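You operate a simulated robot arm through the tools that you are given. There is no shell and no other tool.

You run a simulated two-armed robot. Do the job below in one go: nothing can be reset, and whatever is moved stays where it is left.

## Task
Take the grey cloth from the sowing bench and lay it out flat on the spares rack.

It is judged by the outcome, as a careful person would: the job done as asked, and still so three seconds after it is handed in. It fails if anything else is knocked over, pushed out of place, dropped, spilled or broken. Flat cloth is picked up by pressing the open fingertips on it (5 to 10 N) and closing them slowly along it; thin cloth reads only 2 to 8 mm in the jaws.

## Robot
Two 7-joint arms with two-finger parallel grippers on one trunk, on a base that moves. Base frame: it is fixed to the floor where the robot stands at the start and does not move with it; the origin is under the middle of the robot, x ahead of it, y to its left, z up; the surface under the hand at the start is at about z = 80. Readings come in cm, degrees, newtons and seconds.
The left shoulder is at the start at [2, 17, 112.8], the right one opposite. With the tool pointing down near the work surface each hand reaches from about 20 to 68 cm from the robot's upright axis, wherever it stands, measured 20 degrees to its own side. Places, roughly: spares rack [-160, -120, 80]. Payload 3.8 kg a hand.
The tool frame of a hand sits at the grasp point between the pads (the TCP): z along the fingers, y along the line on which they close. The tips reach 3 cm beyond it. The gripper opens to 11 cm. The fingers are 2 cm wide and 1 cm thick; the gripper's body (4.8 by 11.2 cm) begins 5.5 cm behind the TCP.
Orientation is that of the tool frame in the base frame, as a unit quaternion [w, x, y, z]. With the fingers straight down and closing along the base's y, the tool's x points along the base's -x, its y along +y and its z along -z.

## Interface
- The arms move only by the tool drive_tool. It takes "left_increments", "right_increments" or both (then of equal length, played together; a hand with none holds still); each is a list of rows, each a list of 3 entries, a list of its own where there are three numbers: the closure in counts, from 0 (fully open) to 255 (shut), then the shift along the base's x, y, z in units of 50 mm (1.0 is 50 mm), then the turn, a rotation vector about the base's x, y, z in units of 5 degrees (1.0 is 5 degrees). In form: [[claw, [dx, dy, dz], [wx, wy, wz]], ...]. A call has 1 to 20 rows; each row shifts and turns the commanded pose from where the row before left it. A call with a number of a shift or a turn outside -1 to 1 is refused whole. Each row takes 0.2 s and may step no farther than 5 cm and 8.6 degrees from the row before; otherwise, or with a gripper value out of range, the whole call is refused. Where a pose cannot be reached the arm comes as near as it can. A force on the tool above 40 N (or 10 N above the force at the start of the call, whichever is more), or a blocked arm, ends the call early, and 0.2 s more pass. The fingers move at their own pace (about 7.2 cm/s each) and stop on an object; they squeeze with about 43 N. The grip force told is the motor's: it shows also when the fingers shut on nothing. Time passes only in rows, and 0.2 s behind the last, so rows that do not move let the fingers close. The reply holds the time, the measured pose of the TCP, the force on the tool along the base axes, the opening and the grip force, in the units named above and with some noise, with the torque about the TCP (base axes, N m) and any sound that the robot's microphone picked up.
- Cameras (640 x 400 px; columns grow to the right, rows downward): "scene" is now at [11.2, 0.24, 127.22]; the picture's right is [0.02, -1.00, 0.00], its down [-0.63, -0.01, -0.78] and it looks along [0.78, 0.01, -0.63] (base axes); focal length 248 px, centre (320, 200). "left" rides on the left gripper at [7.2, -1.7, -10.3] in its tool frame; the picture's right is [0.23, 0.97, 0.00], its down [-0.76, 0.18, -0.62] and it looks along [-0.61, 0.14, 0.78] (tool axes); focal length 222 px, centre (320, 200). "right" rides on the right gripper at [7.2, 1.7, -10.3] in its tool frame; the picture's right is [-0.23, 0.97, 0.00], its down [-0.76, -0.18, -0.62] and it looks along [-0.61, -0.14, 0.78] (tool axes); focal length 222 px, centre (320, 200). There is no depth. A picture from a camera that has moved, and an enlarged one, comes with that camera's place and axes in the base frame and with its lens. The place of the scene camera against the robot may be out by one fixed shift of up to 1.2 cm in any direction.
- grab_frame(camera): a new picture of that camera. It takes no simulated time.
- raise_lower(by): moves the trunk up (or, below 0, down) by that many cm; the arms and the scene camera ride with it, the base frame stays. It gives what a move gives, with no picture.
- steer(legs): drives the robot by 1 to 6 legs, each [ahead, turn to the left] in cm and degrees, along the robot's own axes; the way and the turn of a leg run together, so that a leg with both is an arc; at most 150 cm and 180 degrees a leg. The arms and the cameras ride along, it lands a little off, and it stops where it bumps. It gives what a move gives.
- pan_tilt(pan, tilt): turns the head with the scene camera to pan (to the left, within 80 degrees either way) and tilt (down, from -29 to 69), counted from straight ahead of the robot. It gives what a move gives.
- close_up(camera, box): a new picture of the part [left, top, right, bottom] of that camera's present view, enlarged. It takes no simulated time.
- hand_in(): hands the job in; it is judged then, once.

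Places have to be worked out from the pictures, the camera data and where the tool is seen. Open the grippers and draw the arms clear of the work before you hand the job in, unless the task says otherwise.

The tools are called after "Request:" as name(argument=value, ...) on one line, values as JSON. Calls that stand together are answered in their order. drive_tool: Moves the arms, as the interface text tells. Its arguments: {"type":"object","properties":{"left_increments":{"type":"array","items":{"type":"array"}},"right_increments":{"type":"array","items":{"type":"array"}}},"required":[]} The other tools are called the same way: raise_lower (by) moves the trunk up or down; steer (legs) drives the base; pan_tilt (pan, tilt) turns the head that bears the scene camera; grab_frame (camera) takes a picture; close_up (camera, box) takes an enlarged picture of a part of a camera's view; hand_in () hands the job in.

At the start:

```text
time_s: 0.0
left_ee_pos: [51.65, 27.2, 102.36]
left_tool_rot: [0.0, -0.001, 1.0, 0.001]
left_contact_force: [-0.6, 0.6, 0.1]
left_ft_torque: [-0.02, -0.02, -0.01]
left_opening: 11.03
left_gripper_force: 0.1
right_ee_pos: [47.83, -17.02, 103.97]
right_tool_rot: [0.0, 0.0, 1.0, 0.0]
right_contact_force: [-0.1, 0.4, -0.2]
right_ft_torque: [0.02, 0.02, 0.0]
right_opening: 11.0
right_gripper_force: 0.1
trunk travel left (down, up): [-22.5, 34.5]
robot x, y, heading: [0.07, 0.24, 0.2]
head pan, tilt (commanded): [1.0, 39.2]
```

scene: 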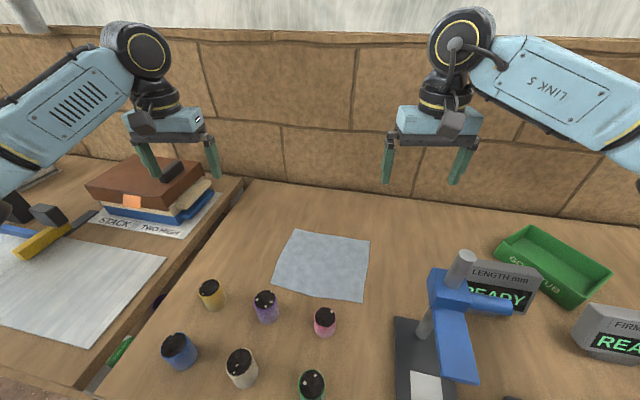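
right: 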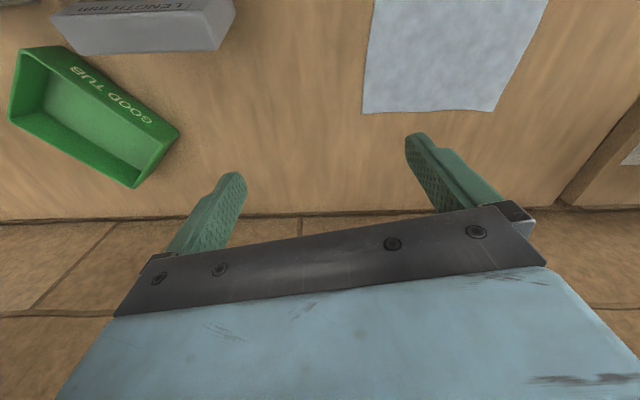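
left: 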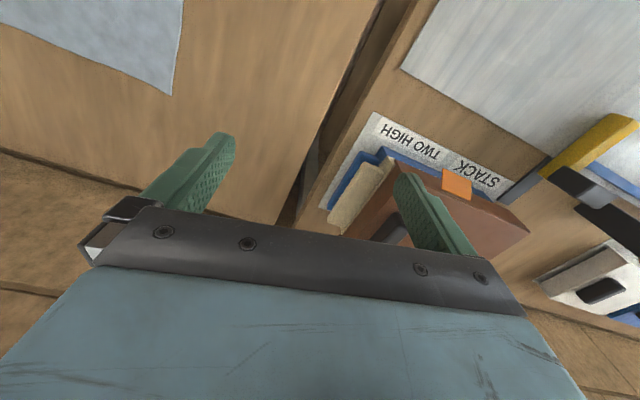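

I see a bluish-grey cloth on the bench ahead, but there may be other benches and cloths. I look closer at the scene and turn the head to survey before moving anything.

Request:
close_up(camera="scene", box=[140, 180, 460, 400])

Request:
pan_tilt(pan=70, tilt=25)

```text
1.82 times, centred on (300, 290) of scene
camera zoom: at [11.2, 0.24, 127.22], right [0.02, -1.0, 0.0], down [-0.63, -0.01, -0.78], along [0.78, 0.01, -0.63], focal length 452 px, centre (356, 36)
```

zoom: 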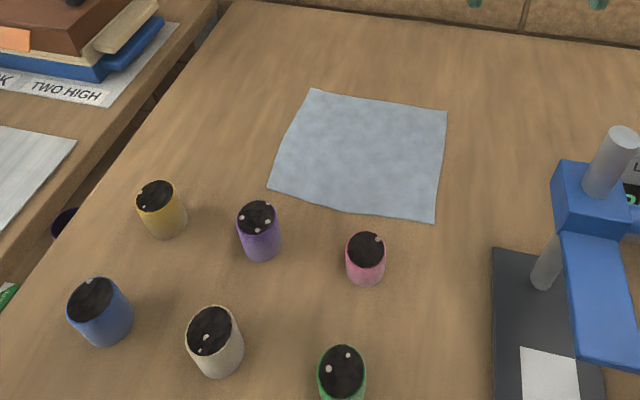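

```text
time_s: 1.4
left_ee_pos: [51.61, 27.19, 102.34]
left_tool_rot: [0.0, 0.0, 1.0, 0.0]
left_contact_force: [0.5, -0.1, -0.4]
left_ft_torque: [0.01, 0.0, 0.0]
left_opening: 11.0
left_gripper_force: 0.1
right_ee_pos: [47.75, -16.86, 103.88]
right_tool_rot: [0.0, 0.001, 1.0, 0.0]
right_contact_force: [-0.2, 0.0, -0.4]
right_ft_torque: [0.02, 0.01, -0.02]
right_opening: 10.99
right_gripper_force: 0.1
trunk travel left (down, up): [-22.5, 34.5]
robot x, y, heading: [0.0, 0.13, 0.2]
head pan, tilt (commanded): [70.0, 25.0]
```

The cloth ahead lies near small pots of soil with seeds (a sowing bench, likely). I take the picture to the left, to see other benches.

Request:
grab_frame(camera="scene")

```text
taken
camera scene: at [5.81, 8.75, 129.42], right [0.94, -0.34, 0.0], down [-0.14, -0.4, -0.91], along [0.31, 0.85, -0.42], focal length 248 px, centre (320, 200)
```

scene: 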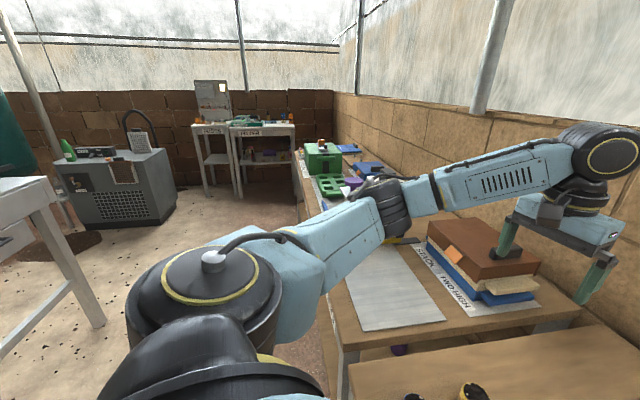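

This is a greenhouse workshop with several tables. I look to the right side now.

Request:
pan_tilt(pan=-70, tilt=25)

Request:
grab_frame(camera="scene")

```text
time_s: 3.6
left_ee_pos: [51.78, 27.26, 102.31]
left_tool_rot: [0.0, -0.001, 1.0, 0.0]
left_contact_force: [-0.6, 0.6, -0.1]
left_ft_torque: [0.01, 0.02, -0.01]
left_opening: 10.99
left_gripper_force: 0.0
right_ee_pos: [47.83, -16.92, 104.22]
right_tool_rot: [0.0, 0.0, 1.0, -0.001]
right_contact_force: [0.3, 0.7, 0.0]
right_ft_torque: [-0.02, -0.03, 0.04]
right_opening: 10.98
right_gripper_force: 0.0
trunk travel left (down, up): [-22.5, 34.5]
robot x, y, heading: [0.05, -0.18, -0.1]
head pan, tilt (commanded): [-70.0, 25.0]
```

```text
taken
camera scene: at [5.81, -8.57, 129.42], right [-0.94, -0.34, 0.0], down [-0.14, 0.4, -0.91], along [0.31, -0.85, -0.42], focal length 248 px, centre (320, 200)
```

scene: 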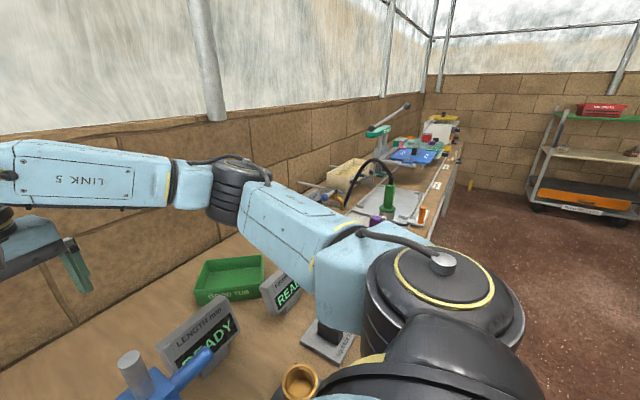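

The bench ahead holds the pots; I check labels around to make sure which table is which and whether another grey cloth exists.

Request:
close_up(camera="scene", box=[500, 60, 640, 240])

Request:
close_up(camera="scene", box=[320, 80, 500, 240])

Request:
close_up(camera="scene", box=[100, 220, 400, 400])

```text
2.22 times, centred on (570, 150) of scene
camera zoom: at [5.81, -8.57, 129.42], right [-0.94, -0.34, 0.0], down [-0.14, 0.4, -0.91], along [0.31, -0.85, -0.42], focal length 552 px, centre (-236, 311)
```

zoom: 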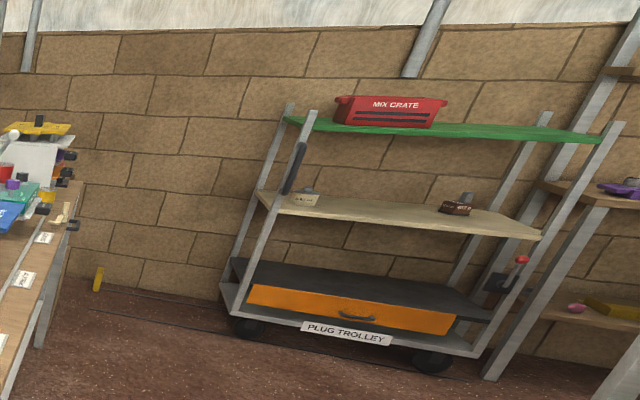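

```text
2.50 times, centred on (410, 160) of scene
camera zoom: at [5.81, -8.57, 129.42], right [-0.94, -0.34, 0.0], down [-0.14, 0.4, -0.91], along [0.31, -0.85, -0.42], focal length 621 px, centre (95, 300)
```

zoom: 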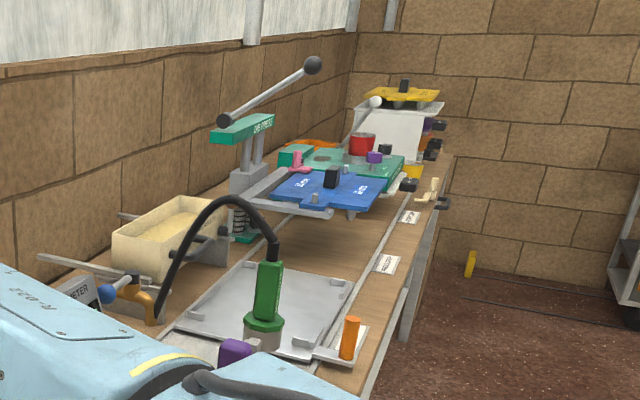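

```text
2.13 times, centred on (250, 310) of scene
camera zoom: at [5.81, -8.57, 129.42], right [-0.94, -0.34, 0.0], down [-0.14, 0.4, -0.91], along [0.31, -0.85, -0.42], focal length 530 px, centre (469, -35)
```

zoom: 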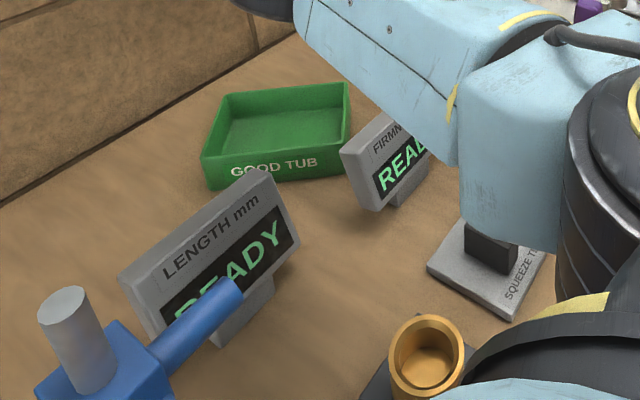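

I check the front edge of this bench for a name and the region nearest the robot by looking straight down.

Request:
pan_tilt(pan=0, tilt=65)

Request:
grab_frame(camera="scene")

```text
time_s: 5.0
left_ee_pos: [51.63, 27.25, 102.4]
left_tool_rot: [0.0, 0.0, 1.0, 0.0]
left_contact_force: [-0.1, -0.1, -0.1]
left_ft_torque: [0.02, -0.03, 0.01]
left_opening: 11.0
left_gripper_force: 0.0
right_ee_pos: [47.79, -16.94, 104.02]
right_tool_rot: [0.0, 0.0, 1.0, 0.0]
right_contact_force: [0.0, 0.5, 0.1]
right_ft_torque: [-0.03, -0.03, 0.01]
right_opening: 10.99
right_gripper_force: 0.0
trunk travel left (down, up): [-22.5, 34.5]
robot x, y, heading: [-0.05, 0.14, 0.2]
head pan, tilt (commanded): [0.0, 65.0]
```

```text
taken
camera scene: at [8.72, 0.08, 123.87], right [0.0, -1.0, 0.0], down [-0.91, 0.0, -0.42], along [0.42, 0.0, -0.91], focal length 248 px, centre (320, 200)
```

scene: 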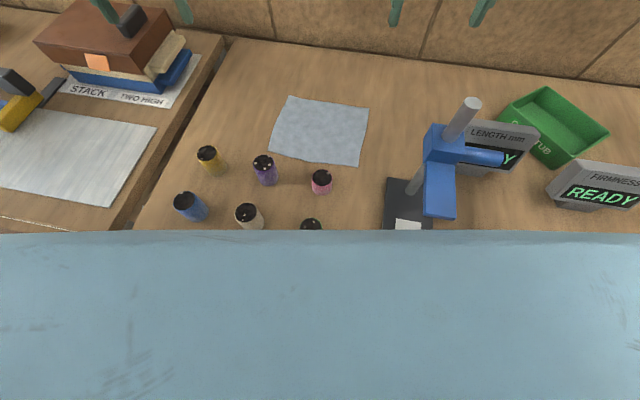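

The cloth seems about 19 x 17 cm, near x 37–57, y −11 to 11. Before picking, I want to see the rest of the room (the rack is behind-right), so I pan fully to the right and left.

Request:
pan_tilt(pan=-80, tilt=20)

Request:
grab_frame(camera="scene")

Request:
pan_tilt(pan=80, tilt=30)

Request:
grab_frame(camera="scene")

```text
time_s: 6.6
left_ee_pos: [51.68, 27.28, 102.44]
left_tool_rot: [0.001, -0.001, 1.0, 0.0]
left_contact_force: [-1.6, -0.1, -0.2]
left_ft_torque: [0.01, -0.01, 0.01]
left_opening: 11.01
left_gripper_force: 0.0
right_ee_pos: [47.73, -17.0, 104.08]
right_tool_rot: [0.0, -0.001, 1.0, 0.0]
right_contact_force: [0.7, 0.0, 0.1]
right_ft_torque: [-0.02, 0.01, 0.01]
right_opening: 10.99
right_gripper_force: 0.0
trunk travel left (down, up): [-22.5, 34.5]
robot x, y, heading: [0.35, 0.11, -0.0]
head pan, tilt (commanded): [-80.0, 20.0]
```

```text
taken
camera scene: at [4.27, -9.08, 130.23], right [-0.98, -0.17, 0.0], down [-0.06, 0.34, -0.94], along [0.16, -0.93, -0.34], focal length 248 px, centre (320, 200)
```

scene: 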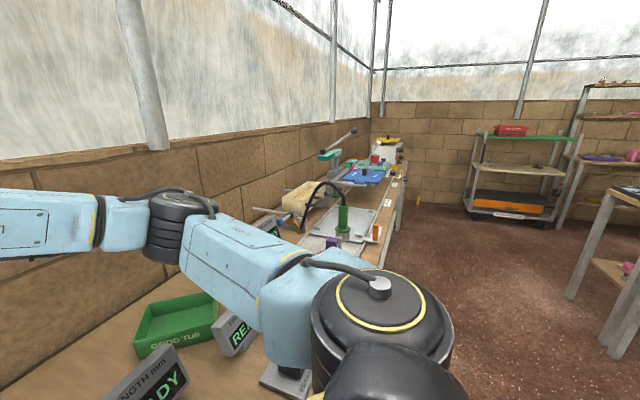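

```text
time_s: 9.0
left_ee_pos: [51.59, 27.44, 102.36]
left_tool_rot: [0.0, -0.001, 1.0, 0.0]
left_contact_force: [-0.4, -0.2, -0.7]
left_ft_torque: [-0.03, 0.03, 0.04]
left_opening: 10.97
left_gripper_force: 0.0
right_ee_pos: [47.72, -17.06, 104.08]
right_tool_rot: [-0.001, 0.0, 1.0, 0.0]
right_contact_force: [-0.2, 0.5, 0.0]
right_ft_torque: [0.02, 0.02, 0.0]
right_opening: 10.99
right_gripper_force: 0.0
trunk travel left (down, up): [-22.5, 34.5]
robot x, y, heading: [-0.3, 0.2, 0.3]
head pan, tilt (commanded): [80.0, 30.0]
```

```text
taken
camera scene: at [4.22, 9.0, 128.63], right [0.98, -0.17, 0.0], down [-0.09, -0.49, -0.87], along [0.15, 0.85, -0.5], focal length 248 px, centre (320, 200)
```

scene: 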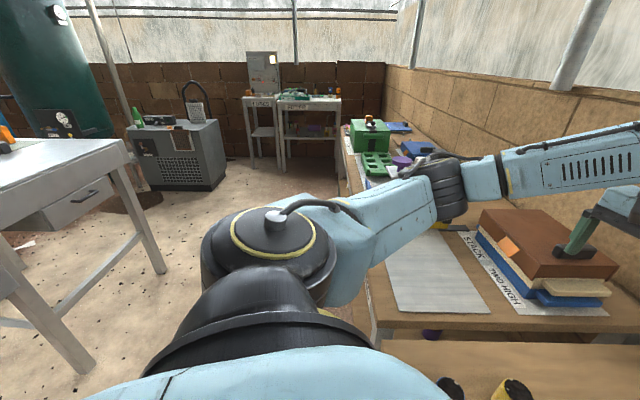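

I zoom on the rack-like shelves at the far right of the room and on the table to the left-behind, to plan the way.

Request:
pan_tilt(pan=-80, tilt=35)

Request:
close_up(camera="scene", box=[440, 0, 640, 360])

Request:
grab_frame(camera="scene")

```text
time_s: 11.5
left_ee_pos: [51.6, 27.26, 102.43]
left_tool_rot: [-0.001, -0.001, 1.0, 0.0]
left_contact_force: [0.9, 0.9, 0.1]
left_ft_torque: [0.01, -0.05, 0.02]
left_opening: 11.01
left_gripper_force: 0.0
right_ee_pos: [47.84, -16.95, 104.08]
right_tool_rot: [0.0, 0.0, 1.0, 0.0]
right_contact_force: [0.7, -0.4, 0.7]
right_ft_torque: [0.01, -0.02, 0.01]
right_opening: 10.99
right_gripper_force: 0.0
trunk travel left (down, up): [-22.5, 34.5]
robot x, y, heading: [-0.03, 0.18, -0.1]
head pan, tilt (commanded): [-80.0, 35.0]
```

```text
1.11 times, centred on (540, 180) of scene
camera zoom: at [4.18, -8.58, 127.85], right [-0.98, -0.17, 0.0], down [-0.1, 0.56, -0.82], along [0.14, -0.81, -0.57], focal length 276 px, centre (76, 222)
```

zoom: 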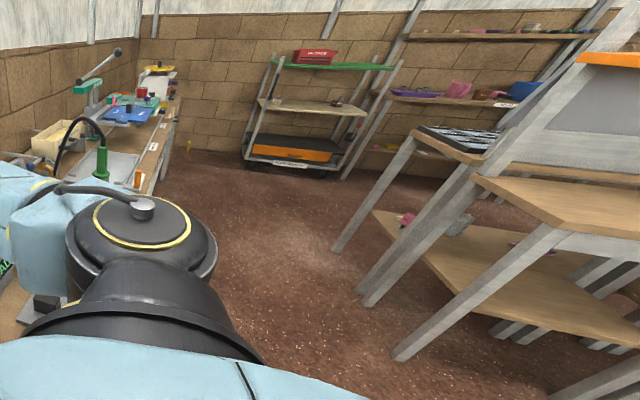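

```text
taken
camera scene: at [4.18, -8.58, 127.85], right [-0.98, -0.17, 0.0], down [-0.1, 0.56, -0.82], along [0.14, -0.81, -0.57], focal length 248 px, centre (320, 200)
```

scene: 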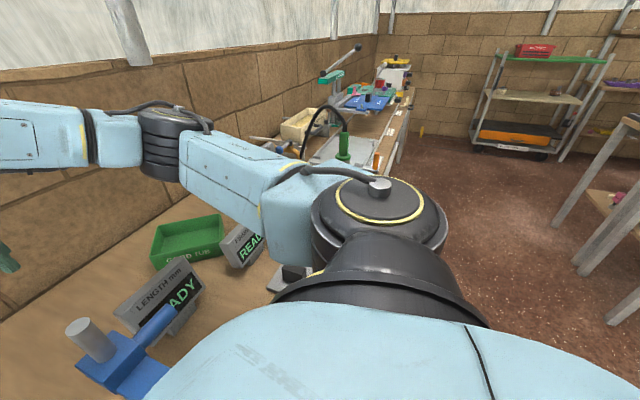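

The wrist and scene pictures agree: the far cloth edge runs from about (56.7, 7.5) to (52.6, −11.5) at z≈80. I plan to pinch that far edge near both corners with each gripper closing across the edge, so I bring both hands over it, turned outwards, still high up, with jaws at about 3.7 cm.

Request:
pan_tilt(pan=0, tilt=50)

Request:
drive_tool(left_increments=[[170, [0.0135, -0.2115, 0], [0, 0, -1]], [170, [0.0135, -0.2115, 0], [0, 0, -1]], [170, [0.0135, -0.2115, 0], [0, 0, -1]], [170, [0.0135, -0.2115, 0], [0, 0, -1]], [170, [0.0135, -0.2115, 0], [0, 0, -1]], [170, [0.0135, -0.2115, 0], [0, 0, -1]], [170, [0.0135, -0.2115, 0], [0, 0, -1]], [170, [0.0135, -0.2115, 0], [0, 0, -1]], [170, [0.0135, -0.2115, 0], [0, 0, -1]], [170, [0.0135, -0.2115, 0], [0, 0, -1]], [170, [0.0135, -0.2115, 0], [0, 0, -1]], [170, [0.0135, -0.2115, 0], [0, 0, -1]], [170, [0.0135, -0.2115, 0], [0, 0, -1]], [170, [0.0135, -0.2115, 0], [0, 0, -1]], [170, [0.0135, -0.2115, 0], [0, 0, -1]], [170, [0.0135, -0.2115, 0], [0, 0, -1]], [170, [0.0135, -0.2115, 0], [0, 0, -1]], [170, [0.0135, -0.2115, 0], [0, 0, -1]], [170, [0.0135, -0.2115, 0], [0, 0, -1]], [170, [0.0135, -0.2115, 0], [0, 0, -1]]], right_increments=[[170, [0.0197, 0.0837, 0], [0, 0, 0.778]], [170, [0.0197, 0.0837, 0], [0, 0, 0.778]], [170, [0.0197, 0.0837, 0], [0, 0, 0.778]], [170, [0.0197, 0.0837, 0], [0, 0, 0.778]], [170, [0.0197, 0.0837, 0], [0, 0, 0.778]], [170, [0.0197, 0.0837, 0], [0, 0, 0.778]], [170, [0.0197, 0.0837, 0], [0, 0, 0.778]], [170, [0.0197, 0.0837, 0], [0, 0, 0.778]], [170, [0.0197, 0.0837, 0], [0, 0, 0.778]], [170, [0.0197, 0.0837, 0], [0, 0, 0.778]], [170, [0.0197, 0.0837, 0], [0, 0, 0.778]], [170, [0.0197, 0.0837, 0], [0, 0, 0.778]], [170, [0.0197, 0.0837, 0], [0, 0, 0.778]], [170, [0.0197, 0.0837, 0], [0, 0, 0.778]], [170, [0.0197, 0.0837, 0], [0, 0, 0.778]], [170, [0.0197, 0.0837, 0], [0, 0, 0.778]], [170, [0.0197, 0.0837, 0], [0, 0, 0.778]], [170, [0.0197, 0.0837, 0], [0, 0, 0.778]], [170, [0.0197, 0.0837, 0], [0, 0, 0.778]], [170, [0.0197, 0.0837, 0], [0, 0, 0.778]]])

Request:
grab_frame(camera="scene")

Request:
grab_frame(camera="left")

Request:
grab_frame(camera="right")

```text
time_s: 13.0
left_ee_pos: [51.63, 27.25, 102.39]
left_tool_rot: [0.0, -0.001, 1.0, 0.0]
left_contact_force: [0.3, -0.6, 0.3]
left_ft_torque: [0.01, 0.0, 0.01]
left_opening: 10.97
left_gripper_force: 0.1
right_ee_pos: [47.85, -16.98, 104.06]
right_tool_rot: [0.0, 0.0, 1.0, -0.001]
right_contact_force: [0.0, 0.4, 0.4]
right_ft_torque: [0.04, 0.02, 0.0]
right_opening: 11.02
right_gripper_force: 0.0
trunk travel left (down, up): [-22.5, 34.5]
robot x, y, heading: [-0.02, 0.03, 0.1]
head pan, tilt (commanded): [0.0, 50.0]
```

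```text
time_s: 17.2
left_ee_pos: [53.04, 5.91, 102.56]
left_tool_rot: [0.0, 0.766, 0.643, 0.001]
left_contact_force: [0.8, 0.3, 0.1]
left_ft_torque: [0.04, 0.01, -0.02]
left_opening: 3.64
left_gripper_force: 0.1
right_ee_pos: [49.04, -11.49, 104.14]
right_tool_rot: [0.0, -0.426, 0.905, 0.0]
right_contact_force: [-0.1, -0.3, 0.6]
right_ft_torque: [-0.02, 0.03, -0.02]
right_opening: 3.67
right_gripper_force: 0.0
right hand out of reach, approached as far as the arm can: row 14, 15, 16, 17, 18, 19, 20
trunk travel left (down, up): [-22.5, 34.5]
robot x, y, heading: [0.36, 0.1, 0.3]
head pan, tilt (commanded): [0.0, 50.0]
```

```text
taken
camera scene: at [10.35, 0.06, 125.68], right [0.0, -1.0, 0.0], down [-0.77, 0.0, -0.64], along [0.64, 0.0, -0.77], focal length 248 px, centre (320, 200)
```

scene: 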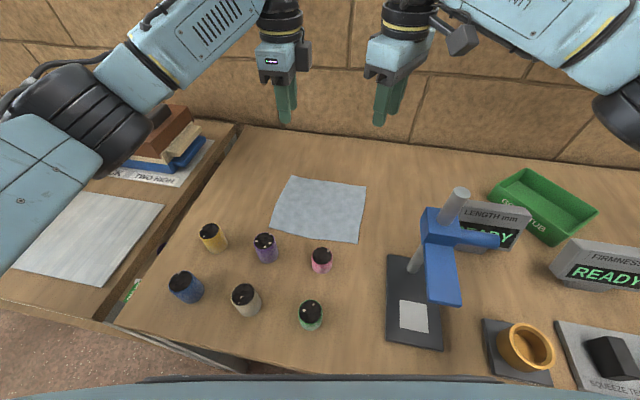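

```text
taken
camera left: at [52.7, 13.4, 113.02], right [1.0, 0.05, 0.0], down [0.04, -0.78, 0.62], along [0.03, -0.62, -0.78], focal length 222 px, centre (320, 200)
```

left: 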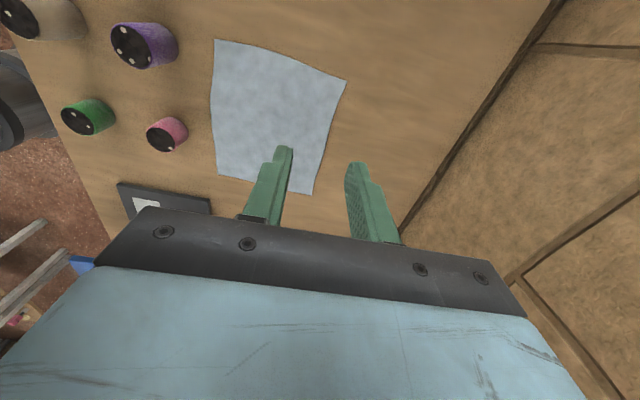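

```text
taken
camera right: at [43.14, -16.1, 114.4], right [-0.61, 0.79, 0.0], down [0.62, 0.47, 0.62], along [0.5, 0.38, -0.78], focal length 222 px, centre (320, 200)
```

right: 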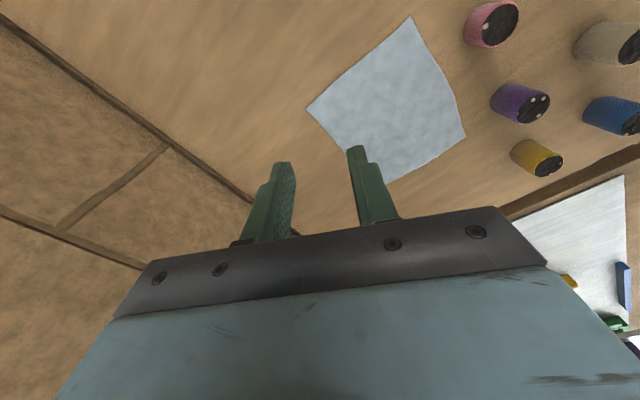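

The left hand got to its place; the right wrist ran into a joint limit at about +50° of turn. I turn the right hand the other way instead (to about −102°), moving it a little outward so that its camera stays clear of the left hand.

Request:
drive_tool(right_increments=[[170, [0, -0.05, 0], [0, 0, -1]], [170, [0, -0.05, 0], [0, 0, -1]], [170, [0, -0.05, 0], [0, 0, -1]], [170, [0, -0.05, 0], [0, 0, -1]], [170, [0, -0.05, 0], [0, 0, -1]], [170, [0, -0.05, 0], [0, 0, -1]], [170, [0, -0.05, 0], [0, 0, -1]], [170, [0, -0.05, 0], [0, 0, -1]], [170, [0, -0.05, 0], [0, 0, -1]], [170, [0, -0.05, 0], [0, 0, -1]], [170, [0, -0.05, 0], [0, 0, -1]], [170, [0, -0.05, 0], [0, 0, -1]], [170, [0, -0.05, 0], [0, 0, -1]], [170, [0, -0.05, 0], [0, 0, -1]], [170, [0, -0.05, 0], [0, 0, -1]], [170, [0, -0.05, 0], [0, 0, -1]], [170, [0, -0.05, 0], [0, 0, -1]], [170, [0, -0.05, 0], [0, 0, -1]], [170, [0, -0.05, 0], [0, 0, -1]], [170, [0, -0.05, 0], [0, 0, -1]]])

```text
time_s: 21.4
left_ee_pos: [52.99, 5.95, 102.41]
left_tool_rot: [0.0, 0.766, 0.643, -0.001]
left_contact_force: [0.1, 0.3, 0.2]
left_ft_torque: [0.0, 0.01, 0.01]
left_opening: 3.66
left_gripper_force: 0.1
right_ee_pos: [49.01, -16.58, 104.2]
right_tool_rot: [-0.001, 0.418, 0.908, -0.001]
right_contact_force: [-0.8, 1.4, 0.1]
right_ft_torque: [-0.02, 0.01, 0.01]
right_opening: 3.67
right_gripper_force: 0.0
trunk travel left (down, up): [-22.5, 34.5]
robot x, y, heading: [-0.28, -0.06, -0.1]
head pan, tilt (commanded): [0.0, 50.0]
```

The right hand turned freely to −49°. I continue to about −102°.

Request:
drive_tool(right_increments=[[170, [0, 0, 0], [0, 0, -0.96]], [170, [0, 0, 0], [0, 0, -0.96]], [170, [0, 0, 0], [0, 0, -0.96]], [170, [0, 0, 0], [0, 0, -0.96]], [170, [0, 0, 0], [0, 0, -0.96]], [170, [0, 0, 0], [0, 0, -0.96]], [170, [0, 0, 0], [0, 0, -0.96]], [170, [0, 0, 0], [0, 0, -0.96]], [170, [0, 0, 0], [0, 0, -0.96]], [170, [0, 0, 0], [0, 0, -0.96]], [170, [0, 0, 0], [0, 0, -0.96]]])

Request:
grab_frame(camera="scene")

Request:
grab_frame(camera="right")

```text
time_s: 23.8
left_ee_pos: [53.12, 5.95, 102.55]
left_tool_rot: [0.0, 0.765, 0.644, 0.0]
left_contact_force: [-0.1, -0.6, -0.3]
left_ft_torque: [0.01, 0.02, 0.0]
left_opening: 3.66
left_gripper_force: 0.0
right_ee_pos: [49.13, -16.53, 104.16]
right_tool_rot: [0.0, 0.779, 0.627, 0.0]
right_contact_force: [-0.1, 0.4, -0.6]
right_ft_torque: [0.01, 0.0, 0.02]
right_opening: 3.66
right_gripper_force: 0.1
trunk travel left (down, up): [-22.5, 34.5]
robot x, y, heading: [0.2, -0.26, 0.1]
head pan, tilt (commanded): [0.0, 50.0]
```

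```text
taken
camera scene: at [10.35, 0.09, 125.68], right [0.0, -1.0, 0.0], down [-0.77, 0.0, -0.64], along [0.64, 0.0, -0.77], focal length 248 px, centre (320, 200)
```

scene: 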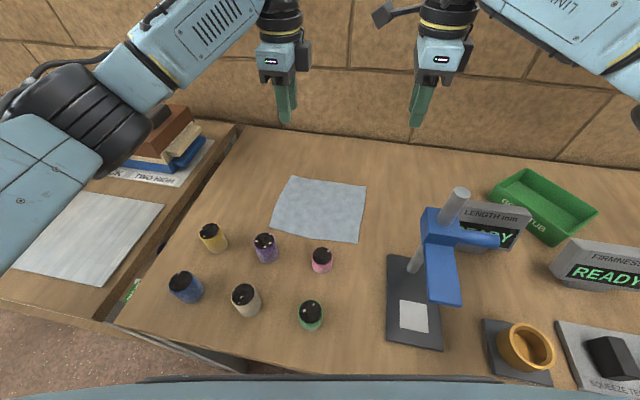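

```text
taken
camera right: at [52.25, -9.88, 114.52], right [0.9, -0.43, 0.0], down [-0.34, -0.71, 0.62], along [-0.27, -0.56, -0.78], focal length 222 px, centre (320, 200)
```

right: 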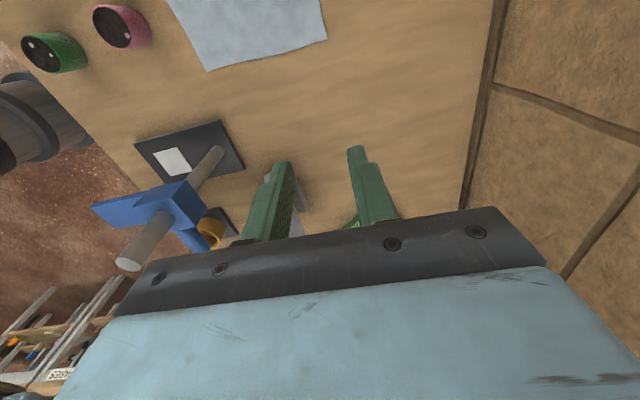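

Both hands now close nearly across the far edge. I bring the right hand over its point (49.7, −9.1) and trim the left to (52.9, 6.7), then look at the clearance between them.

Request:
drive_tool(left_increments=[[170, [-0.003, 0.014, 0], [0, 0, -0.05]], [170, [-0.003, 0.014, 0], [0, 0, -0.05]], [170, [-0.003, 0.014, 0], [0, 0, -0.05]], [170, [-0.003, 0.014, 0], [0, 0, -0.05]], [170, [-0.003, 0.014, 0], [0, 0, -0.05]], [170, [-0.003, 0.014, 0], [0, 0, -0.05]], [170, [-0.003, 0.014, 0], [0, 0, -0.05]], [170, [-0.003, 0.014, 0], [0, 0, -0.05]], [170, [-0.003, 0.014, 0], [0, 0, -0.05]], [170, [-0.003, 0.014, 0], [0, 0, -0.05]]], right_increments=[[170, [0.011, 0.149, 0], [0, 0, 0]], [170, [0.011, 0.149, 0], [0, 0, 0]], [170, [0.011, 0.149, 0], [0, 0, 0]], [170, [0.011, 0.149, 0], [0, 0, 0]], [170, [0.011, 0.149, 0], [0, 0, 0]], [170, [0.011, 0.149, 0], [0, 0, 0]], [170, [0.011, 0.149, 0], [0, 0, 0]], [170, [0.011, 0.149, 0], [0, 0, 0]], [170, [0.011, 0.149, 0], [0, 0, 0]], [170, [0.011, 0.149, 0], [0, 0, 0]]])

Request:
grab_frame(camera="scene")

Request:
grab_frame(camera="right")

Request:
grab_frame(camera="left")

```text
time_s: 26.0
left_ee_pos: [52.79, 6.61, 102.28]
left_tool_rot: [0.0, 0.779, 0.627, 0.0]
left_contact_force: [-0.3, -0.3, -0.2]
left_ft_torque: [0.03, -0.03, -0.01]
left_opening: 3.67
left_gripper_force: 0.2
right_ee_pos: [49.45, -9.02, 104.18]
right_tool_rot: [0.0, 0.779, 0.627, 0.0]
right_contact_force: [0.0, -0.3, 0.1]
right_ft_torque: [0.01, 0.0, -0.06]
right_opening: 3.66
right_gripper_force: 0.2
trunk travel left (down, up): [-22.5, 34.5]
robot x, y, heading: [0.03, 0.04, 0.2]
head pan, tilt (commanded): [0.0, 50.0]
```

```text
taken
camera scene: at [10.35, 0.11, 125.68], right [0.0, -1.0, 0.0], down [-0.77, 0.0, -0.64], along [0.64, 0.0, -0.77], focal length 248 px, centre (320, 200)
```

scene: 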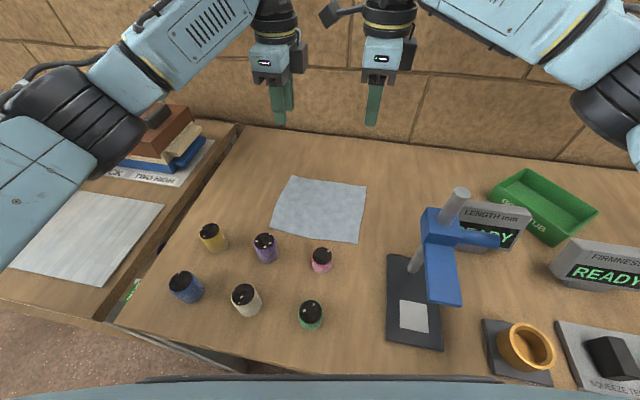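

```text
taken
camera right: at [52.64, -2.37, 114.47], right [0.9, -0.43, 0.0], down [-0.34, -0.71, 0.62], along [-0.27, -0.56, -0.78], focal length 222 px, centre (320, 200)
```

right: 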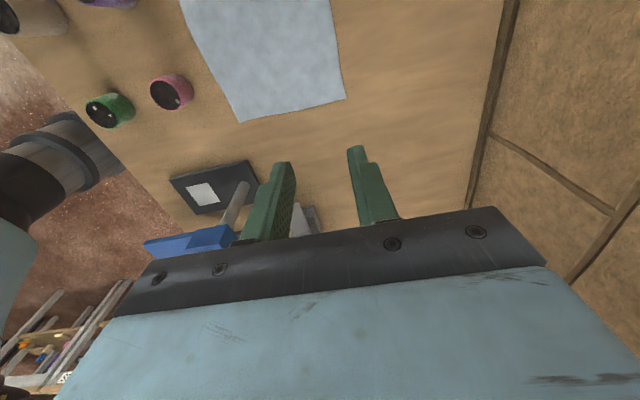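

```text
taken
camera left: at [52.84, 14.2, 112.86], right [1.0, 0.01, 0.0], down [0.01, -0.78, 0.62], along [0.01, -0.62, -0.78], focal length 222 px, centre (320, 200)
```

left: 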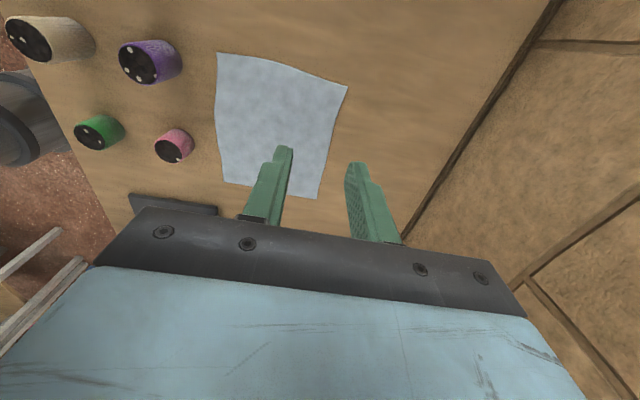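

The clearance looks fine. I lower both hands to about z = 86 (tips about 3 cm above the cloth) and look again.

Request:
drive_tool(left_increments=[[170, [0.002, 0.002, -0.272], [0, 0, 0]], [170, [0.002, 0.002, -0.272], [0, 0, 0]], [170, [0.002, 0.002, -0.272], [0, 0, 0]], [170, [0.002, 0.002, -0.272], [0, 0, 0]], [170, [0.002, 0.002, -0.272], [0, 0, 0]], [170, [0.002, 0.002, -0.272], [0, 0, 0]], [170, [0.002, 0.002, -0.272], [0, 0, 0]], [170, [0.002, 0.002, -0.272], [0, 0, 0]], [170, [0.002, 0.002, -0.272], [0, 0, 0]], [170, [0.002, 0.002, -0.272], [0, 0, 0]], [170, [0.002, 0.002, -0.272], [0, 0, 0]], [170, [0.002, 0.002, -0.272], [0, 0, 0]]], right_increments=[[170, [0.003, -0.001, -0.303], [0, 0, 0]], [170, [0.003, -0.001, -0.303], [0, 0, 0]], [170, [0.003, -0.001, -0.303], [0, 0, 0]], [170, [0.003, -0.001, -0.303], [0, 0, 0]], [170, [0.003, -0.001, -0.303], [0, 0, 0]], [170, [0.003, -0.001, -0.303], [0, 0, 0]], [170, [0.003, -0.001, -0.303], [0, 0, 0]], [170, [0.003, -0.001, -0.303], [0, 0, 0]], [170, [0.003, -0.001, -0.303], [0, 0, 0]], [170, [0.003, -0.001, -0.303], [0, 0, 0]], [170, [0.003, -0.001, -0.303], [0, 0, 0]], [170, [0.003, -0.001, -0.303], [0, 0, 0]]])

Request:
close_up(camera="scene", box=[200, 100, 440, 280])

Request:
grab_frame(camera="right")

Request:
grab_frame(camera="left")

```text
time_s: 28.6
left_ee_pos: [53.07, 6.84, 86.09]
left_tool_rot: [0.0, 0.779, 0.626, 0.0]
left_contact_force: [0.1, -0.7, 0.7]
left_ft_torque: [0.03, -0.01, -0.05]
left_opening: 3.67
left_gripper_force: 0.1
right_ee_pos: [49.73, -9.37, 86.03]
right_tool_rot: [0.001, 0.778, 0.628, -0.001]
right_contact_force: [0.2, 0.6, 0.6]
right_ft_torque: [0.0, 0.01, 0.01]
right_opening: 3.68
right_gripper_force: 0.0
trunk travel left (down, up): [-22.5, 34.5]
robot x, y, heading: [0.0, -0.36, -0.0]
head pan, tilt (commanded): [0.0, 50.0]
```

```text
2.22 times, centred on (320, 190) of scene
camera zoom: at [10.36, 0.09, 125.67], right [0.0, -1.0, 0.0], down [-0.77, 0.0, -0.64], along [0.64, 0.0, -0.77], focal length 552 px, centre (320, 222)
```

zoom: 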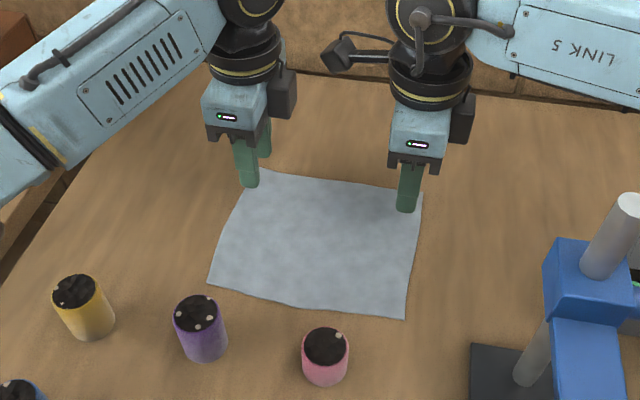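

```text
taken
camera right: at [52.86, -2.61, 96.22], right [0.9, -0.43, 0.0], down [-0.34, -0.71, 0.62], along [-0.27, -0.56, -0.78], focal length 222 px, centre (320, 200)
```

right: 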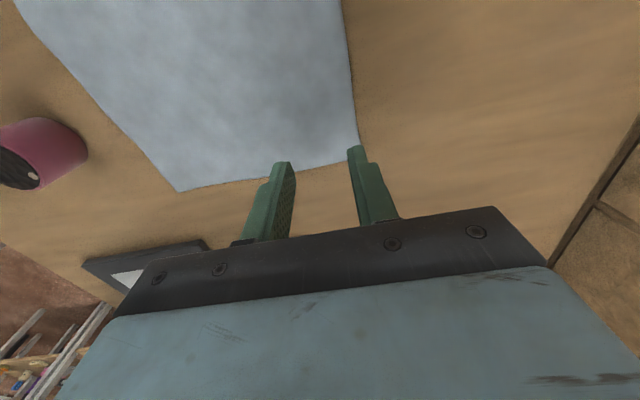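

```text
taken
camera left: at [53.02, 14.38, 96.56], right [1.0, 0.01, 0.0], down [0.01, -0.78, 0.62], along [0.01, -0.62, -0.78], focal length 222 px, centre (320, 200)
```

left: 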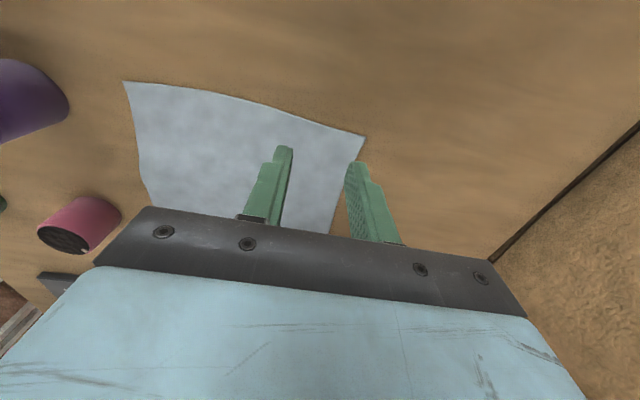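

Tips are about 3 cm above the cloth; the right hand's far finger is close to the edge, so I shift it inwards about 0.5 cm (left 0.2 cm), and lower both to just above the cloth.

Request:
drive_tool(left_increments=[[170, [-0.008, 0.002, -0.1], [0, 0, 0]], [170, [-0.008, 0.002, -0.1], [0, 0, 0]], [170, [-0.008, 0.002, -0.1], [0, 0, 0]], [170, [-0.008, 0.002, -0.1], [0, 0, 0]], [170, [-0.008, 0.002, -0.1], [0, 0, 0]]], right_increments=[[170, [-0.018, 0.004, -0.1], [0, 0, 0]], [170, [-0.018, 0.004, -0.1], [0, 0, 0]], [170, [-0.018, 0.004, -0.1], [0, 0, 0]], [170, [-0.018, 0.004, -0.1], [0, 0, 0]], [170, [-0.018, 0.004, -0.1], [0, 0, 0]]])

Request:
close_up(camera="right", box=[200, 80, 440, 240])

Request:
close_up(camera="left", box=[200, 80, 440, 240])

```text
time_s: 29.8
left_ee_pos: [53.0, 6.89, 83.54]
left_tool_rot: [-0.001, 0.779, 0.626, 0.0]
left_contact_force: [-0.2, -0.3, -0.6]
left_ft_torque: [0.01, -0.01, -0.03]
left_opening: 3.64
left_gripper_force: 0.1
right_ee_pos: [49.17, -9.23, 83.43]
right_tool_rot: [-0.001, 0.779, 0.627, 0.0]
right_contact_force: [0.1, 0.3, 0.0]
right_ft_torque: [0.02, -0.02, 0.03]
right_opening: 3.66
right_gripper_force: 0.0
trunk travel left (down, up): [-22.5, 34.5]
robot x, y, heading: [0.09, -0.12, 0.2]
head pan, tilt (commanded): [0.0, 50.0]
```

```text
2.50 times, centred on (320, 160) of right
camera zoom: at [52.42, -2.58, 93.72], right [0.9, -0.43, 0.0], down [-0.34, -0.71, 0.62], along [-0.27, -0.56, -0.78], focal length 555 px, centre (320, 300)
```

zoom: 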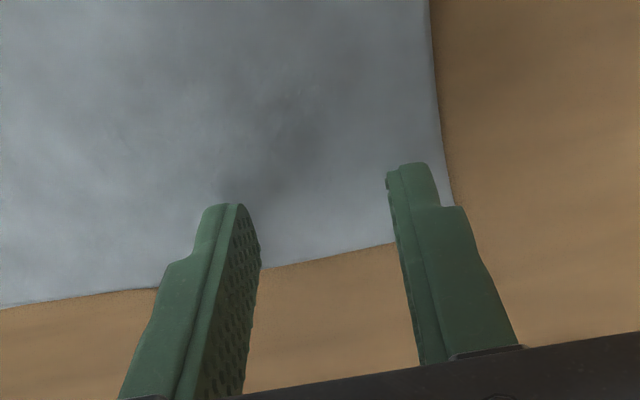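

```text
2.50 times, centred on (320, 160) of left
camera zoom: at [52.85, 14.39, 94.02], right [1.0, 0.01, 0.0], down [0.01, -0.78, 0.62], along [0.01, -0.62, -0.78], focal length 555 px, centre (320, 300)
```

zoom: 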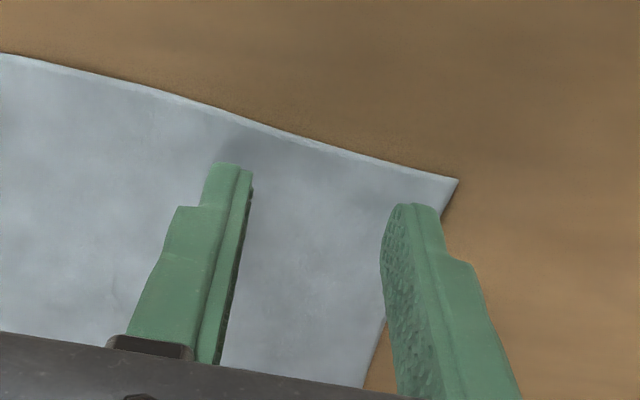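

Both far fingertips are over the cloth close to the edge; I shift the left 0.3 cm inwards and step both down by millimetres to feel the contact.

Request:
drive_tool(left_increments=[[170, [-0.03, 0.006, 0], [0, 0, 0]], [170, [-0.03, 0.006, -0.02], [0, 0, 0]], [170, [0, 0, -0.02], [0, 0, 0]], [170, [0, 0, -0.02], [0, 0, 0]], [170, [0, 0, -0.02], [0, 0, 0]]], right_increments=[[170, [0, 0, 0], [0, 0, 0]], [170, [0, 0, -0.02], [0, 0, 0]], [170, [0, 0, -0.02], [0, 0, 0]], [170, [0, 0, -0.02], [0, 0, 0]], [170, [0, 0, -0.02], [0, 0, 0]]])

```text
time_s: 31.0
left_ee_pos: [52.56, 6.96, 83.29]
left_tool_rot: [0.0, 0.779, 0.626, 0.0]
left_contact_force: [0.4, -0.8, -0.8]
left_ft_torque: [-0.02, -0.01, 0.02]
left_opening: 3.66
left_gripper_force: 0.0
right_ee_pos: [49.2, -9.14, 83.22]
right_tool_rot: [0.0, 0.778, 0.628, 0.001]
right_contact_force: [-1.5, -0.9, 7.7]
right_ft_torque: [-0.09, -0.02, 0.01]
right_opening: 3.65
right_gripper_force: 0.1
trunk travel left (down, up): [-22.5, 34.5]
robot x, y, heading: [0.36, -0.0, 0.1]
head pan, tilt (commanded): [0.0, 50.0]
```

The right hand presses with 7.7 N at z≈83.2; the left has not touched yet. I lower only the left a bit further.

Request:
drive_tool(left_increments=[[170, [0, 0, -0.016], [0, 0, 0]], [170, [0, 0, -0.016], [0, 0, 0]]])

```text
time_s: 31.6
left_ee_pos: [52.47, 6.86, 83.29]
left_tool_rot: [0.001, 0.78, 0.626, 0.002]
left_contact_force: [2.2, 0.7, 5.6]
left_ft_torque: [0.02, -0.05, 0.02]
left_opening: 3.64
left_gripper_force: 0.1
right_ee_pos: [49.2, -9.22, 83.16]
right_tool_rot: [0.0, 0.778, 0.628, 0.001]
right_contact_force: [-0.5, -0.7, 8.0]
right_ft_torque: [-0.11, -0.05, -0.02]
right_opening: 3.67
right_gripper_force: 0.0
trunk travel left (down, up): [-22.5, 34.5]
robot x, y, heading: [-0.32, -0.13, -0.3]
head pan, tilt (commanded): [0.0, 50.0]
```

Both hands press with 6–8 N. Now I close both grippers slowly along the cloth.

Request:
drive_tool(left_increments=[[175, [0, 0, 0], [0, 0, 0]], [180, [0, 0, 0], [0, 0, 0]], [185, [0, 0, 0], [0, 0, 0]], [190, [0, 0, 0], [0, 0, 0]], [195, [0, 0, 0], [0, 0, 0]], [200, [0, 0, 0], [0, 0, 0]], [205, [0, 0, 0], [0, 0, 0]], [210, [0, 0, 0], [0, 0, 0]], [215, [0, 0, 0], [0, 0, 0]], [220, [0, 0, 0], [0, 0, 0]]], right_increments=[[175, [0, 0, 0], [0, 0, 0]], [180, [0, 0, 0], [0, 0, 0]], [185, [0, 0, 0], [0, 0, 0]], [190, [0, 0, 0], [0, 0, 0]], [195, [0, 0, 0], [0, 0, 0]], [200, [0, 0, 0], [0, 0, 0]], [205, [0, 0, 0], [0, 0, 0]], [210, [0, 0, 0], [0, 0, 0]], [215, [0, 0, 0], [0, 0, 0]], [220, [0, 0, 0], [0, 0, 0]]])

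Request:
close_up(camera="right", box=[200, 80, 440, 240])

Request:
close_up(camera="left", box=[200, 80, 440, 240])

```text
time_s: 33.8
left_ee_pos: [52.51, 6.91, 83.25]
left_tool_rot: [0.0, 0.779, 0.626, 0.001]
left_contact_force: [-0.3, -0.5, 14.9]
left_ft_torque: [0.05, -0.06, -0.02]
left_opening: 1.57
left_gripper_force: 0.6
right_ee_pos: [49.11, -9.22, 83.18]
right_tool_rot: [0.001, 0.779, 0.627, 0.0]
right_contact_force: [-0.4, 0.7, 9.3]
right_ft_torque: [-0.01, -0.06, -0.02]
right_opening: 1.51
right_gripper_force: 0.4
trunk travel left (down, up): [-22.5, 34.5]
robot x, y, heading: [0.15, 0.16, 0.0]
head pan, tilt (commanded): [0.0, 50.0]
```

```text
2.50 times, centred on (320, 160) of right
camera zoom: at [52.27, -2.52, 93.42], right [0.9, -0.43, 0.0], down [-0.34, -0.71, 0.62], along [-0.27, -0.56, -0.78], focal length 555 px, centre (320, 300)
```

zoom: 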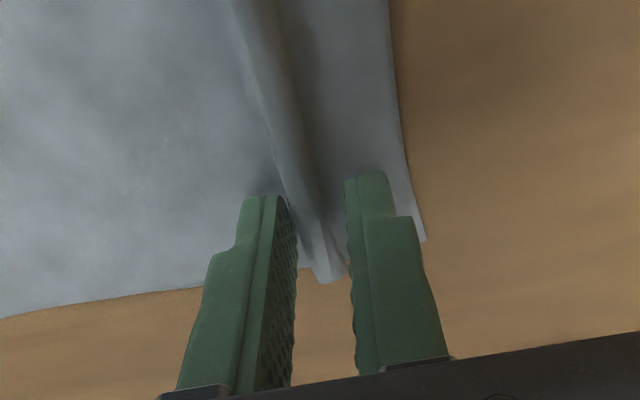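

```text
2.50 times, centred on (320, 160) of left
camera zoom: at [52.33, 14.45, 93.64], right [1.0, 0.01, 0.0], down [0.01, -0.78, 0.62], along [0.01, -0.62, -0.78], focal length 555 px, centre (320, 300)
```

zoom: 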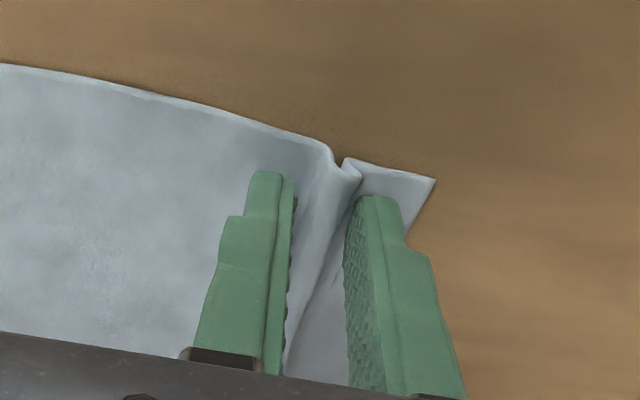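

A clean fold parallel to the edge is forming in both jaws. I ease the left up by half a millimetre (14.9 N is a bit much) and close the rest slowly.

Request:
drive_tool(left_increments=[[222, [0, 0, 0.012], [0, 0, 0]], [226, [0, 0, 0], [0, 0, 0]], [230, [0, 0, 0], [0, 0, 0]], [234, [0, 0, 0], [0, 0, 0]], [238, [0, 0, 0], [0, 0, 0]], [242, [0, 0, 0], [0, 0, 0]], [246, [0, 0, 0], [0, 0, 0]], [250, [0, 0, 0], [0, 0, 0]], [255, [0, 0, 0], [0, 0, 0]], [255, [0, 0, 0], [0, 0, 0]], [255, [0, 0, 0], [0, 0, 0]]], right_increments=[[222, [0, 0, 0], [0, 0, 0]], [226, [0, 0, 0], [0, 0, 0]], [230, [0, 0, 0], [0, 0, 0]], [234, [0, 0, 0], [0, 0, 0]], [238, [0, 0, 0], [0, 0, 0]], [242, [0, 0, 0], [0, 0, 0]], [246, [0, 0, 0], [0, 0, 0]], [250, [0, 0, 0], [0, 0, 0]], [255, [0, 0, 0], [0, 0, 0]], [255, [0, 0, 0], [0, 0, 0]], [255, [0, 0, 0], [0, 0, 0]]])

Request:
close_up(camera="right", box=[200, 80, 440, 240])

Request:
close_up(camera="left", box=[200, 80, 440, 240])

Request:
close_up(camera="scene", box=[200, 100, 440, 280])

```text
time_s: 36.2
left_ee_pos: [52.39, 6.98, 83.1]
left_tool_rot: [0.001, 0.78, 0.626, 0.0]
left_contact_force: [-1.6, -1.6, 15.2]
left_ft_torque: [0.05, 0.01, -0.04]
left_opening: 0.21
left_gripper_force: 42.7
right_ee_pos: [49.15, -9.17, 83.14]
right_tool_rot: [0.0, 0.779, 0.626, 0.002]
right_contact_force: [-0.1, 0.5, 8.5]
right_ft_torque: [0.03, 0.02, 0.01]
right_opening: 0.21
right_gripper_force: 42.0
trunk travel left (down, up): [-22.5, 34.5]
robot x, y, heading: [-0.09, 0.22, -0.1]
head pan, tilt (commanded): [0.0, 50.0]
```

```text
2.50 times, centred on (320, 160) of right
camera zoom: at [52.26, -2.51, 93.42], right [0.9, -0.43, 0.0], down [-0.34, -0.71, 0.62], along [-0.27, -0.56, -0.78], focal length 555 px, centre (320, 300)
```

zoom: 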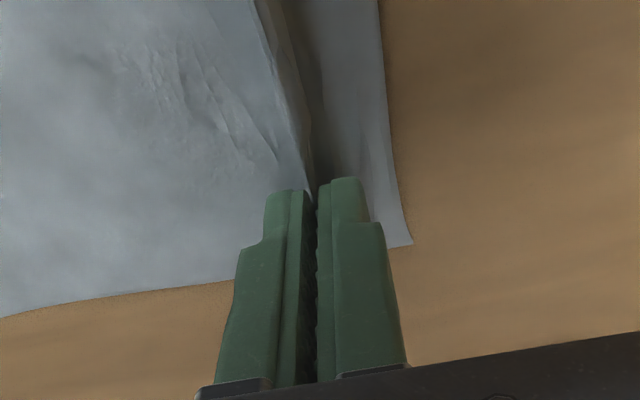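

```text
2.50 times, centred on (320, 160) of left
camera zoom: at [52.34, 14.45, 93.64], right [1.0, 0.01, 0.0], down [0.01, -0.78, 0.62], along [0.01, -0.62, -0.78], focal length 555 px, centre (320, 300)
```

zoom: 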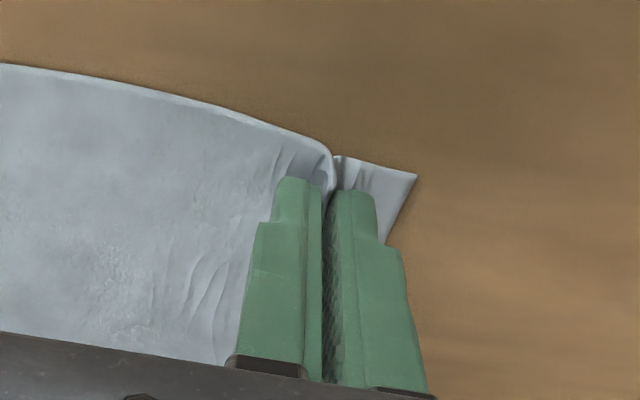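

```text
2.22 times, centred on (320, 190) of scene
camera zoom: at [10.17, 0.08, 125.7], right [0.0, -1.0, 0.0], down [-0.77, 0.0, -0.64], along [0.64, 0.0, -0.77], focal length 552 px, centre (320, 222)
```

zoom: 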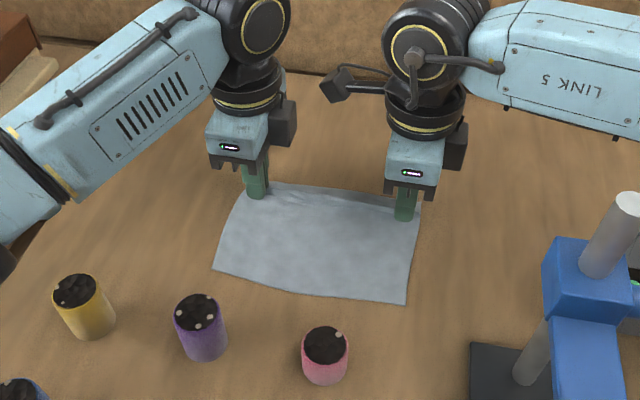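

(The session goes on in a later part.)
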